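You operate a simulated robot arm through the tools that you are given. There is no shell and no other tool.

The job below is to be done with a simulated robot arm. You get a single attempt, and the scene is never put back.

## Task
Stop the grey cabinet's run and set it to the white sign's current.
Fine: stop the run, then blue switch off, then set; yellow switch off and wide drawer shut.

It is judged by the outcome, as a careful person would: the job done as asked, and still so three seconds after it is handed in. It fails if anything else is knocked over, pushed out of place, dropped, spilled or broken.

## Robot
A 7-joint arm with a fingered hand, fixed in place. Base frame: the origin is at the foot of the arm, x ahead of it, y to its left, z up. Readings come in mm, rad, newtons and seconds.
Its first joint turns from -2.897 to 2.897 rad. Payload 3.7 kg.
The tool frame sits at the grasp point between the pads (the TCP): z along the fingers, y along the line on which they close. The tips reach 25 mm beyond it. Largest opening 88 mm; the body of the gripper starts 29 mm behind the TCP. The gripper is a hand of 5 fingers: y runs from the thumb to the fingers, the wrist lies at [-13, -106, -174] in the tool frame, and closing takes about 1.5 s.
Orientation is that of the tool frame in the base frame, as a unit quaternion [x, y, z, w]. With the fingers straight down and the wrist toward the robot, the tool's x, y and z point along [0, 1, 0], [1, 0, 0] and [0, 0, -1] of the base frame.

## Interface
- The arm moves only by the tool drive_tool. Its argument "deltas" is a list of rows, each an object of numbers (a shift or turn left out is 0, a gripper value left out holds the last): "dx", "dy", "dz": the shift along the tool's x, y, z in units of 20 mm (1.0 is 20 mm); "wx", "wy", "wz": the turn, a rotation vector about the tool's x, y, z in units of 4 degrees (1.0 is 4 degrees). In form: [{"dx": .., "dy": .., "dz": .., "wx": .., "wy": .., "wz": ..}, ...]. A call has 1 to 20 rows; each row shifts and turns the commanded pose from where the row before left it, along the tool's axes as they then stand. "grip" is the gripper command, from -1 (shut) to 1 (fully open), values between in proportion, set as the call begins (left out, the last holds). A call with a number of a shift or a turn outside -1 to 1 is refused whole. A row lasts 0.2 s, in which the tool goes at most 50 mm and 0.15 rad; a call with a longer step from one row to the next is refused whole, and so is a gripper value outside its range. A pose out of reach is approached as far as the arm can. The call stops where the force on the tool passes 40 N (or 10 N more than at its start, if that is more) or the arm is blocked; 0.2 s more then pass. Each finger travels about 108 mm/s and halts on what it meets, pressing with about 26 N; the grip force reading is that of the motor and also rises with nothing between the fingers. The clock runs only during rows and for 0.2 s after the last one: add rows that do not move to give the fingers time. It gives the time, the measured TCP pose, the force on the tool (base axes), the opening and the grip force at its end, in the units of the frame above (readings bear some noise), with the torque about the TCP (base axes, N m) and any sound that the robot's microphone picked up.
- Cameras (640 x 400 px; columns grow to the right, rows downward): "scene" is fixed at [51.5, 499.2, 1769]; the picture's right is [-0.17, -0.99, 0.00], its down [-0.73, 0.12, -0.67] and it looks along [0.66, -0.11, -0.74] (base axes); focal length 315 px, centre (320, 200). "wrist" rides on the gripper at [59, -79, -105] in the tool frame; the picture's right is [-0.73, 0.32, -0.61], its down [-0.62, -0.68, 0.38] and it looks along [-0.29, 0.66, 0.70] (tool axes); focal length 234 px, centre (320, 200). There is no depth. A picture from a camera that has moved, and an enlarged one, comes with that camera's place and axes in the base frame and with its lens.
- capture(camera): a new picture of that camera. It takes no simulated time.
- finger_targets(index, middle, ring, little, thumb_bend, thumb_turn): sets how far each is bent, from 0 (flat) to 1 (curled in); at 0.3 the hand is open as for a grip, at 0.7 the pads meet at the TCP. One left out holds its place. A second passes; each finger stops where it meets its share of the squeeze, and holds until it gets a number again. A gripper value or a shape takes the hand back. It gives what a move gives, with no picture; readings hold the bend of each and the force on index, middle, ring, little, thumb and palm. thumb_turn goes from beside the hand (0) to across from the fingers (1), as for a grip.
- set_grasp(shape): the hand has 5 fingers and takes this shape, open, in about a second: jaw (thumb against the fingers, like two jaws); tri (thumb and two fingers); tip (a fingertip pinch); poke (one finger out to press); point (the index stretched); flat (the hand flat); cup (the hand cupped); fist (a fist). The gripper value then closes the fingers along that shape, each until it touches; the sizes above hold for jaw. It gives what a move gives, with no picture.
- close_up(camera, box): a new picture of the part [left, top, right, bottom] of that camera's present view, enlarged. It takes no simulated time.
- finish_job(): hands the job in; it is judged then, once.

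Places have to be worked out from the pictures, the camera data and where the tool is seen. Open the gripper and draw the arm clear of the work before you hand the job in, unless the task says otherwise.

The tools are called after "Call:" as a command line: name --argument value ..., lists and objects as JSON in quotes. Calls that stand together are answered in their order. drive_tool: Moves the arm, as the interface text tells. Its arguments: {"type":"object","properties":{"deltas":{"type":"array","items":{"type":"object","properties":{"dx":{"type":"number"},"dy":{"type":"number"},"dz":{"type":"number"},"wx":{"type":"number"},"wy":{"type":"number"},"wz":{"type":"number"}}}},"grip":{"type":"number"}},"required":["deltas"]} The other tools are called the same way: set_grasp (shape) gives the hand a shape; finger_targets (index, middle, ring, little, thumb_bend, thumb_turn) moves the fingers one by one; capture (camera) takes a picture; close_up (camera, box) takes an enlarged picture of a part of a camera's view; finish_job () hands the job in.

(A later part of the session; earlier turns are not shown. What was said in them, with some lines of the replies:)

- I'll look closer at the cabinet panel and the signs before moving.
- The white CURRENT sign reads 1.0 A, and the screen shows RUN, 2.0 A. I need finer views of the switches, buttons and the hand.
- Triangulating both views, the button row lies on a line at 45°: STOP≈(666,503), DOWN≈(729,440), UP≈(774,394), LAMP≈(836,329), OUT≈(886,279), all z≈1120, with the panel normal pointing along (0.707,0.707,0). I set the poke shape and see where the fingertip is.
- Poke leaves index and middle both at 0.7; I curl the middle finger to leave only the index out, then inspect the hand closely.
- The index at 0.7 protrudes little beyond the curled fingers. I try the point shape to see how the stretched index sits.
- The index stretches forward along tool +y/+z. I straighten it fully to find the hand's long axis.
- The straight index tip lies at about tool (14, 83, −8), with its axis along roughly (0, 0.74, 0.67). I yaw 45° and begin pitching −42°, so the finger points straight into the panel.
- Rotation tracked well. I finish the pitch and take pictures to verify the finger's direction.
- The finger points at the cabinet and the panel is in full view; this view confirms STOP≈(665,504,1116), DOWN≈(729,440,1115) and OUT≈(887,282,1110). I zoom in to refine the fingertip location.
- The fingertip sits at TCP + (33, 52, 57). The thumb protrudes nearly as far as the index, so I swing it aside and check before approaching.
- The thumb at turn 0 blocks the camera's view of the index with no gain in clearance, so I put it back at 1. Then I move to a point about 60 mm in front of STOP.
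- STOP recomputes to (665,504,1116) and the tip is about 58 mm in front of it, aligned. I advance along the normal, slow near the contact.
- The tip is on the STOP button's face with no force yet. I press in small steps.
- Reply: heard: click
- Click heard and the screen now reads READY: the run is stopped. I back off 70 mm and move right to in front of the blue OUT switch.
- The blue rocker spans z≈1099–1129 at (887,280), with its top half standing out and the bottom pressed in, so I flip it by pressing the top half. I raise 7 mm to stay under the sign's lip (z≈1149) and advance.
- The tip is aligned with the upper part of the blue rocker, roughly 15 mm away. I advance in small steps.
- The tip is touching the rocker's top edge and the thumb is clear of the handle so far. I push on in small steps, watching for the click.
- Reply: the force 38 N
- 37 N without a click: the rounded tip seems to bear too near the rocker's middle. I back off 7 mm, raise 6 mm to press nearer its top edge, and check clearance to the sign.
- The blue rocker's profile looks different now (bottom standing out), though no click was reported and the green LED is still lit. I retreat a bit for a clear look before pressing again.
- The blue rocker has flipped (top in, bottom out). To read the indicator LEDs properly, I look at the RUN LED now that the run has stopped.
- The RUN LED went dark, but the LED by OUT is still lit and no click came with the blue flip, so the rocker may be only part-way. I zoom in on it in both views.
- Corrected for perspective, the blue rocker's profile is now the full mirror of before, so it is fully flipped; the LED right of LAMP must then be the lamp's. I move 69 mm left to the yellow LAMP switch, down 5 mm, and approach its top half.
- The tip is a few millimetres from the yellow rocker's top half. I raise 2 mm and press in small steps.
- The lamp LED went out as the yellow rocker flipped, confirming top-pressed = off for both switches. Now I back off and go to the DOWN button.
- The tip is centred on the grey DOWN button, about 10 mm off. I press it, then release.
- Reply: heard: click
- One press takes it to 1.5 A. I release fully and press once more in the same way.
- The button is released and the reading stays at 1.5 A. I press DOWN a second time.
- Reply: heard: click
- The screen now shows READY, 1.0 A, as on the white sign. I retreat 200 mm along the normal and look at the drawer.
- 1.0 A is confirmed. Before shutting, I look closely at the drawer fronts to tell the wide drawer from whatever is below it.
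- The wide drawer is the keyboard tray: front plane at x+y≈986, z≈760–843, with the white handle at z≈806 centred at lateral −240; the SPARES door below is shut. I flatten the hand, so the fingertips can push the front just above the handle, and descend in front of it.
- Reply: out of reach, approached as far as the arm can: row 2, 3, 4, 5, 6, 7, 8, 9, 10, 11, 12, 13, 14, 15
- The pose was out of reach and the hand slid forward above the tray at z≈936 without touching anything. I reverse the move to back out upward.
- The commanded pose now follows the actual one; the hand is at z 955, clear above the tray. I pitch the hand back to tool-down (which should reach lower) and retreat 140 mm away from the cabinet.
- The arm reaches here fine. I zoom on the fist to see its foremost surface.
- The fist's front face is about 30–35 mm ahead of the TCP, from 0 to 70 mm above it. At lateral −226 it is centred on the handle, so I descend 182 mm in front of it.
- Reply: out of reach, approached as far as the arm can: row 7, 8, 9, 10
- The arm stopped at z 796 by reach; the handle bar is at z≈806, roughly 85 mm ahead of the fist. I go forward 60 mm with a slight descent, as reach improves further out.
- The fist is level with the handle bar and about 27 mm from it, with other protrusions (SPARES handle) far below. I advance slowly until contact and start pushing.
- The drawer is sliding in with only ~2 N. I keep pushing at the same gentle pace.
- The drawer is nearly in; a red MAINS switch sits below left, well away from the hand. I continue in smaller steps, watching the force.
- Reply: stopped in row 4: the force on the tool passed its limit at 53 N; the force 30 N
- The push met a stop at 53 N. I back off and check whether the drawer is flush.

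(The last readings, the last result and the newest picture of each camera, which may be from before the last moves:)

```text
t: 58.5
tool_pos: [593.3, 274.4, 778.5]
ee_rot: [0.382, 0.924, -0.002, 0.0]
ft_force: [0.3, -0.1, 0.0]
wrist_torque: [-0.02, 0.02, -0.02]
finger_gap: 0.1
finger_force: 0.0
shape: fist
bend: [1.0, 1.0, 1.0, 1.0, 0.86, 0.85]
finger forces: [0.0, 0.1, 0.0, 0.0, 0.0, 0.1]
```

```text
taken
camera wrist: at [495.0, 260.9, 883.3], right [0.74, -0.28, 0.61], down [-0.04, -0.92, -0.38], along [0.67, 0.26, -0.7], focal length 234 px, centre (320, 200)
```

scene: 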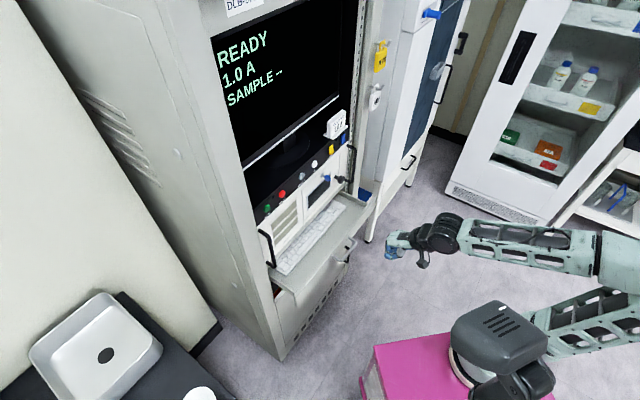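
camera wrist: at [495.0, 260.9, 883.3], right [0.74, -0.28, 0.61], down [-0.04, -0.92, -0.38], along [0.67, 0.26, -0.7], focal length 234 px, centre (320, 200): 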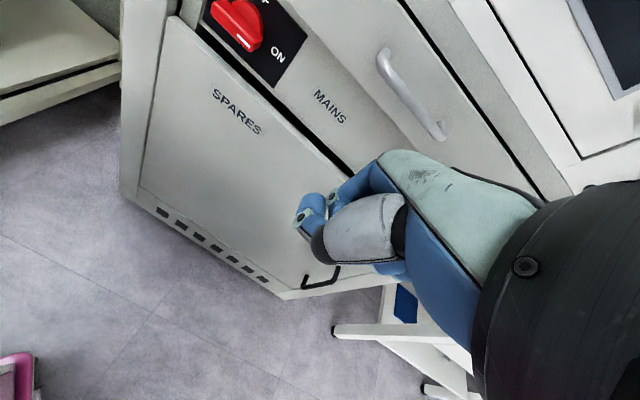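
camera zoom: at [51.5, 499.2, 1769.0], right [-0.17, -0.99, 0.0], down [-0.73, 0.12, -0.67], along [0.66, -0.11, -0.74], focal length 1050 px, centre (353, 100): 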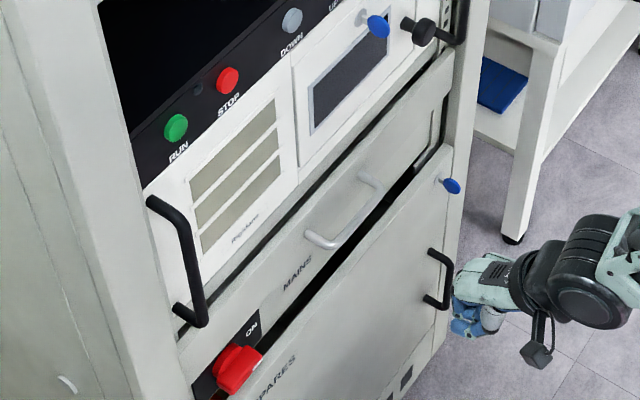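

The drawer looks flush with the panels around it. I zoom in on its edges to make sure it isn't a few millimetres short.

Call:
close_up --camera "scene" --box '[290, 180, 350, 240]'

Call:
close_up --camera "scene" --box '[350, 170, 400, 230]'

Call:
close_up --camera "scene" --box '[285, 225, 345, 285]'

Call:
close_up --camera "wrist" --box '[340, 0, 600, 200]'

```text
6.67 times, centred on (320, 210) of scene
camera zoom: at [51.5, 499.2, 1769.0], right [-0.17, -0.99, 0.0], down [-0.73, 0.12, -0.67], along [0.66, -0.11, -0.74], focal length 2100 px, centre (320, 133)
```

zoom: 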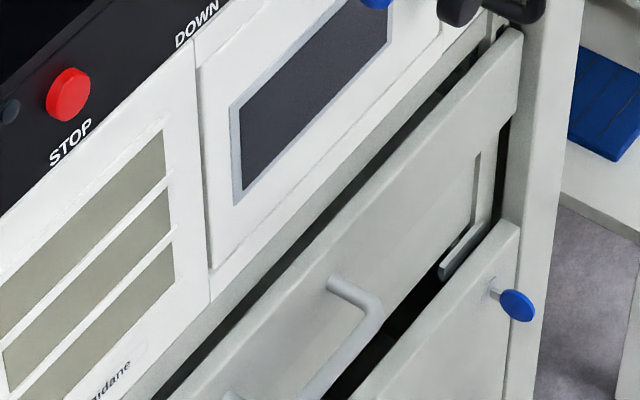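

```text
6.67 times, centred on (375, 200) of scene
camera zoom: at [51.5, 499.2, 1769.0], right [-0.17, -0.99, 0.0], down [-0.73, 0.12, -0.67], along [0.66, -0.11, -0.74], focal length 2100 px, centre (-47, 200)
```

zoom: 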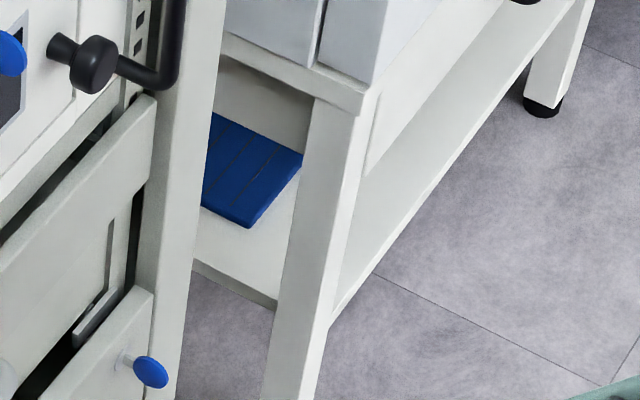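

```text
6.67 times, centred on (315, 255) of scene
camera zoom: at [51.5, 499.2, 1769.0], right [-0.17, -0.99, 0.0], down [-0.73, 0.12, -0.67], along [0.66, -0.11, -0.74], focal length 2100 px, centre (353, -167)
```

zoom: 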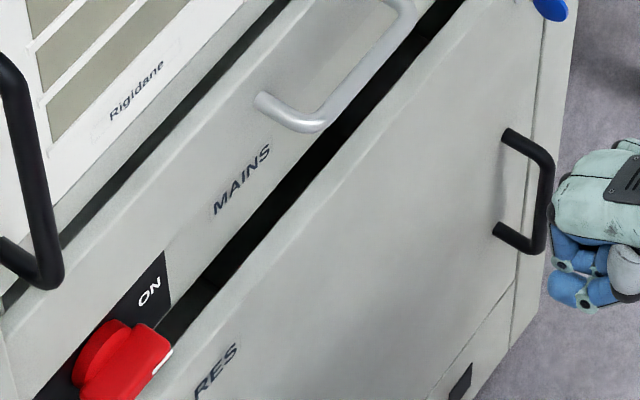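

```text
2.00 times, centred on (470, 100) of wrist
camera zoom: at [495.0, 260.9, 883.3], right [0.74, -0.28, 0.61], down [-0.04, -0.92, -0.38], along [0.67, 0.26, -0.7], focal length 468 px, centre (20, 400)
```

zoom: 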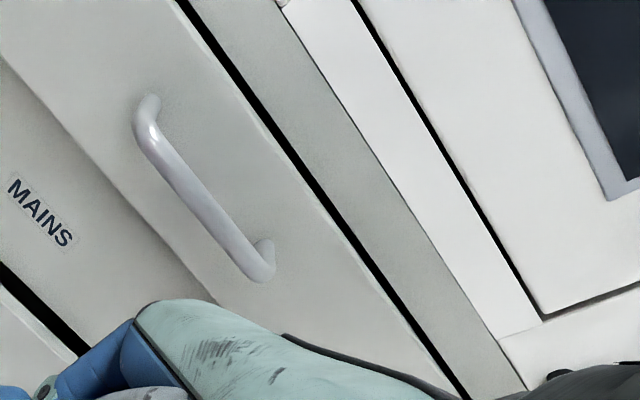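

The dark gap lines make flushness hard to judge. I raise the hand 160 mm to look down on the drawer's top edge with the wrist camera.

Call:
drive_tool --deltas '[{"dz": -1}, {"dz": -1}, {"dz": -1}, {"dz": -1}, {"dz": -1}, {"dz": -1}, {"dz": -1}, {"dz": -1}]'

Call:
capture --camera "wrist"

Call:
close_up --camera "scene" --box '[255, 220, 315, 300]'

Call:
close_up --camera "scene" --box '[330, 170, 370, 220]'

```text
t: 60.4
tool_pos: [595.0, 275.8, 938.1]
ee_rot: [0.383, 0.924, -0.001, 0.0]
ft_force: [0.6, -0.4, -0.3]
wrist_torque: [-0.01, -0.02, -0.04]
finger_gap: 0.1
finger_force: 0.1
shape: fist
bend: [1.0, 1.0, 1.0, 1.0, 0.86, 0.85]
finger forces: [0.0, 0.0, 0.0, 0.0, 0.0, 0.0]
```

```text
taken
camera wrist: at [497.9, 262.8, 1042.6], right [0.74, -0.28, 0.61], down [-0.04, -0.92, -0.38], along [0.67, 0.26, -0.7], focal length 234 px, centre (320, 200)
```

wrist: 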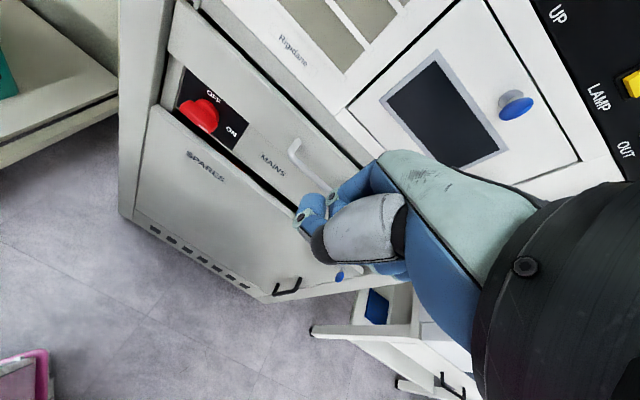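

```text
5.00 times, centred on (285, 260) of scene
camera zoom: at [51.5, 499.2, 1769.0], right [-0.17, -0.99, 0.0], down [-0.73, 0.12, -0.67], along [0.66, -0.11, -0.74], focal length 1575 px, centre (495, -100)
```

zoom: 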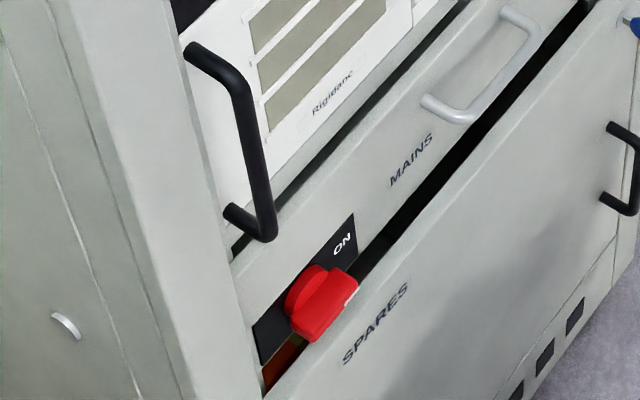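

```text
8.00 times, centred on (350, 195) of scene
camera zoom: at [51.5, 499.2, 1769.0], right [-0.17, -0.99, 0.0], down [-0.73, 0.12, -0.67], along [0.66, -0.11, -0.74], focal length 2520 px, centre (80, 240)
```

zoom: 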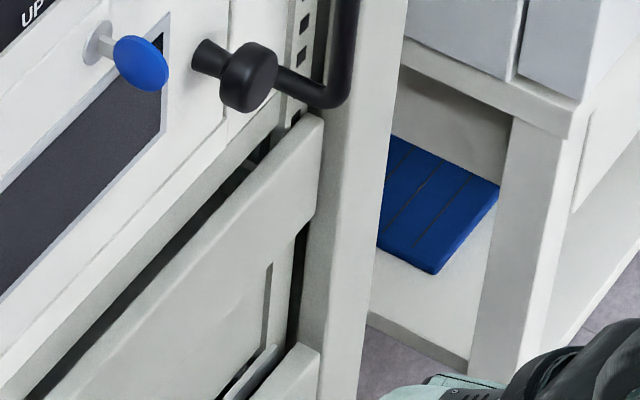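

The drawer front now computes to x+y≈1156, having travelled about 120 mm. I zoom the wrist view on the drawer's left end and top edge, to compare it with the posts and the MAINS panel.

Call:
close_up --camera "wrist" --box '[130, 0, 290, 140]'

Call:
close_up --camera "wrist" --box '[230, 60, 390, 200]'

```text
2.86 times, centred on (210, 70) of wrist
camera zoom: at [497.9, 262.8, 1042.6], right [0.74, -0.28, 0.61], down [-0.04, -0.92, -0.38], along [0.67, 0.26, -0.7], focal length 669 px, centre (634, 571)
```

zoom: 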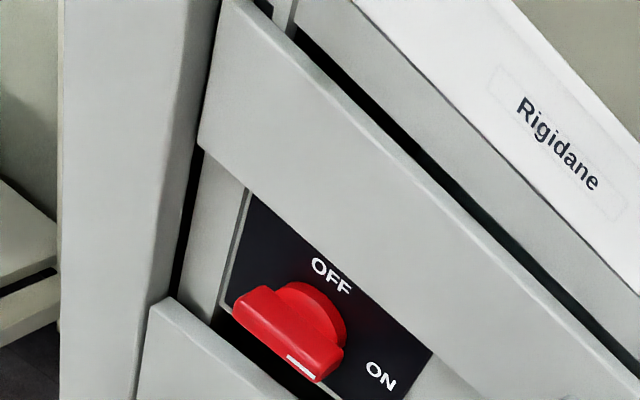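

```text
2.86 times, centred on (310, 130) of wrist
camera zoom: at [497.9, 262.8, 1042.6], right [0.74, -0.28, 0.61], down [-0.04, -0.92, -0.38], along [0.67, 0.26, -0.7], focal length 669 px, centre (349, 400)
```

zoom: 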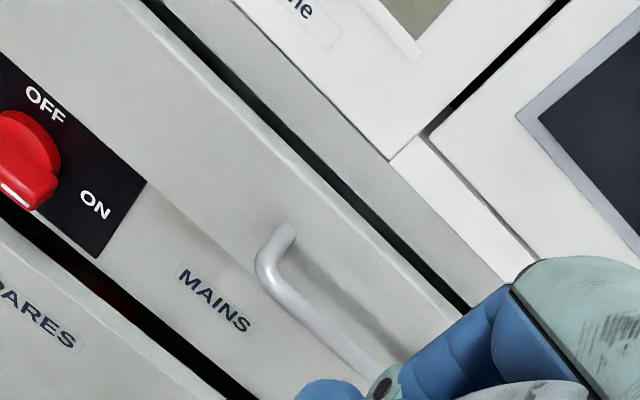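

The front now covers the frame edge and sits between the posts like the SPARES door. To be sure it's the true end stop and not a snag, I go back down and press again slowly.

Call:
drive_tool --deltas '[{"dz": 1}, {"dz": 1}, {"dz": 1}, {"dz": 1}, {"dz": 1}, {"dz": 1}, {"dz": 1}, {"dz": 1}, {"dy": 1}, {"dy": 1}, {"dy": 1}, {"dy": 1}, {"dy": 1}, {"dy": 0.5}, {"dy": 0.2}, {"dy": 0.2}, {}]'

```text
t: 64.0
tool_pos: [679.3, 359.1, 779.4]
ee_rot: [0.382, 0.924, -0.003, 0.0]
ft_force: [-0.3, 0.0, -0.2]
wrist_torque: [0.01, 0.0, 0.0]
finger_gap: 0.0
finger_force: 0.0
shape: fist
bend: [1.0, 1.0, 1.0, 1.0, 0.86, 0.85]
finger forces: [0.0, 0.0, 0.0, 0.0, 0.0, 0.0]
```

No contact yet at x+y≈1038. I step forward 2 mm at a time.

Call:
drive_tool --deltas '[{"dy": 0.1}, {"dy": 0.1}, {"dy": 0.1}, {"dy": 0.1}]'

Call:
drive_tool --deltas '[{"dy": 0.05}, {"dy": 0.05}]'

```text
t: 65.0
tool_pos: [685.4, 363.1, 777.0]
ee_rot: [0.381, 0.924, -0.002, 0.0]
ft_force: [-0.7, -0.8, 0.0]
wrist_torque: [0.08, -0.04, 0.0]
finger_gap: 0.0
finger_force: 0.0
shape: fist
bend: [1.0, 1.0, 1.0, 1.0, 0.86, 0.85]
finger forces: [0.1, 1.6, 0.1, 0.1, 0.0, 0.0]
```

```text
t: 65.5
tool_pos: [684.5, 365.2, 777.7]
ee_rot: [0.382, 0.924, -0.002, 0.0]
ft_force: [-15.3, -13.8, 9.0]
wrist_torque: [0.74, -0.86, -0.13]
finger_gap: 0.0
finger_force: 0.1
shape: fist
bend: [1.0, 1.0, 1.0, 1.0, 0.86, 0.85]
finger forces: [0.0, 22.6, 0.0, 0.0, 0.1, 0.1]
```

It meets the same hard stop at the same place, so the drawer is fully shut. I withdraw 120 mm, raise the hand and open it.

Call:
drive_tool --deltas '[{"dy": -0.4}, {"dy": -1}, {"dy": -1}, {"dy": -1}, {"dy": -1}, {"dy": -1}, {"dy": -1}, {"dz": -1}, {"dz": -1}, {"dz": -1}, {"dz": -1}, {"dz": -1}, {"dz": -1}, {"dz": -1}, {"dz": -1}, {"dy": -1}, {"dy": -1}, {"dy": -1}]'

Call:
set_grasp --shape "jaw"

Call:
capture --camera "scene"

Call:
close_up --camera "scene" --box '[250, 120, 370, 290]'

Call:
close_up --camera "scene" --box '[315, 120, 365, 160]'

Call:
close_up --camera "scene" --box '[200, 0, 360, 110]'

```text
t: 69.3
tool_pos: [552.9, 232.7, 938.0]
ee_rot: [0.382, 0.924, -0.002, -0.001]
ft_force: [-1.4, 1.0, -1.4]
wrist_torque: [-0.02, 0.01, -0.01]
finger_gap: 0.2
finger_force: 0.0
shape: fist
bend: [1.0, 1.0, 1.0, 1.0, 0.86, 0.85]
finger forces: [0.0, 0.1, 0.1, 0.0, 0.0, 0.1]
```

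```text
t: 70.2
tool_pos: [553.3, 232.6, 937.4]
ee_rot: [0.383, 0.924, -0.002, 0.0]
ft_force: [0.2, 0.1, 0.5]
wrist_torque: [-0.02, 0.02, -0.02]
finger_gap: 87.5
finger_force: 0.0
shape: jaw
bend: [0.3, 0.3, 0.3, 0.3, 0.3, 0.97]
finger forces: [0.0, 0.1, 0.1, 0.1, 0.1, 0.0]
```

```text
taken
```

scene: 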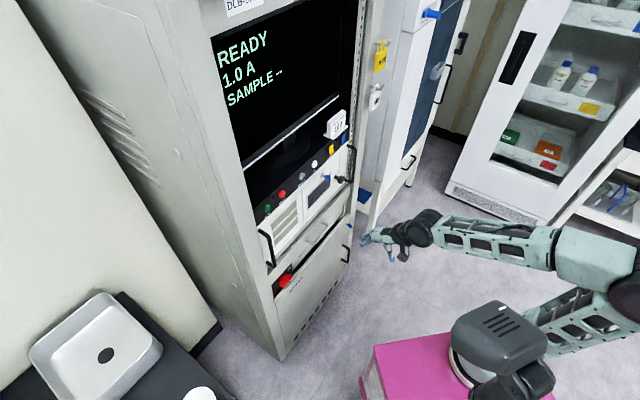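

```text
2.35 times, centred on (310, 205) of scene
camera zoom: at [51.5, 499.2, 1769.0], right [-0.17, -0.99, 0.0], down [-0.73, 0.12, -0.67], along [0.66, -0.11, -0.74], focal length 741 px, centre (344, 188)
```

zoom: 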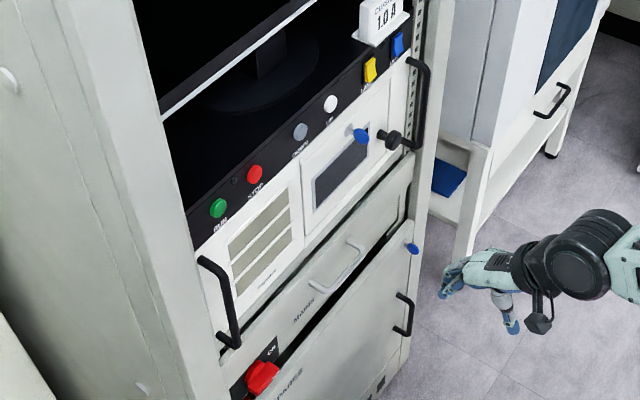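

```text
10.00 times, centred on (340, 140) of scene
camera zoom: at [51.5, 499.2, 1769.0], right [-0.17, -0.99, 0.0], down [-0.73, 0.12, -0.67], along [0.66, -0.11, -0.74], focal length 3150 px, centre (120, 800)
```

zoom: 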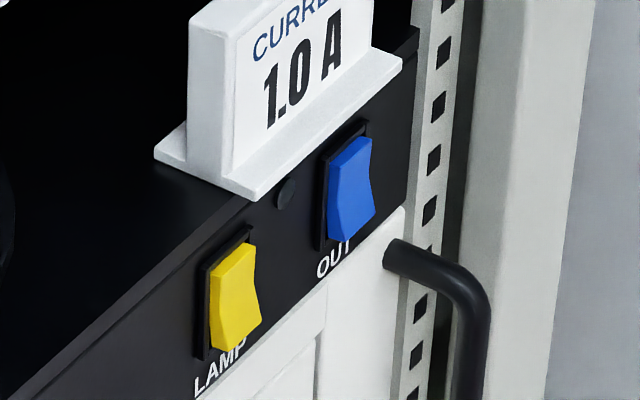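

```text
3.64 times, centred on (280, 55) of scene
camera zoom: at [51.5, 499.2, 1769.0], right [-0.17, -0.99, 0.0], down [-0.73, 0.12, -0.67], along [0.66, -0.11, -0.74], focal length 1146 px, centre (466, 727)
```

zoom: 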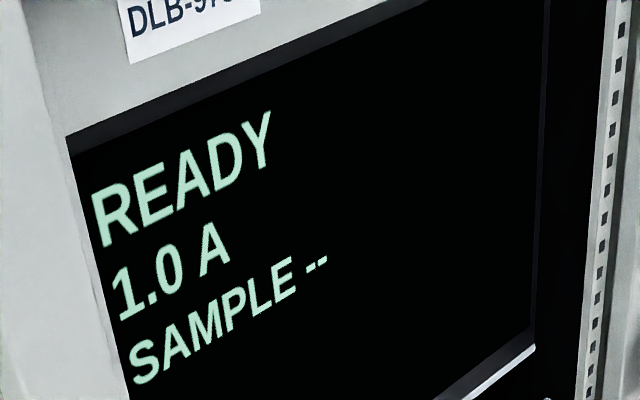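

Everything checks out: READY at 1.0 A, blue and yellow rockers both in the off position with the LEDs dark, the wide drawer shut, the sign undisturbed, and the hand open and clear. I hand the job in.

Call:
finish_job

```text
The job is handed in.
```

The grey cabinet's run is stopped and it is set to 1.0 A, the current on the white sign. I handed the job in with the hand open and clear of the cabinet.

- **Run stopped:** I pressed STOP first. The screen changed from RUN to READY and the run light went out.
- **Blue switch off:** I flipped it next, before touching the current. It has no light I could identify. I take it as off because it now sits the same way as the yellow switch did when its light went out. It also gave no click.
- **Current set:** two presses of DOWN took it from 2.0 A to 1.5 A, then to 1.0 A.
- **Yellow switch off:** I flipped it before setting the current, and its light went out.
- **Wide drawer shut:** the keyboard drawer is pushed in to its stop. I pressed it a second time and it stopped at the same place.

In the last pictures the sign is still in place and I saw nothing knocked or moved. The first move down to the drawer was out of the arm's reach, so the hand slid forward above the keyboard, but it touched nothing.
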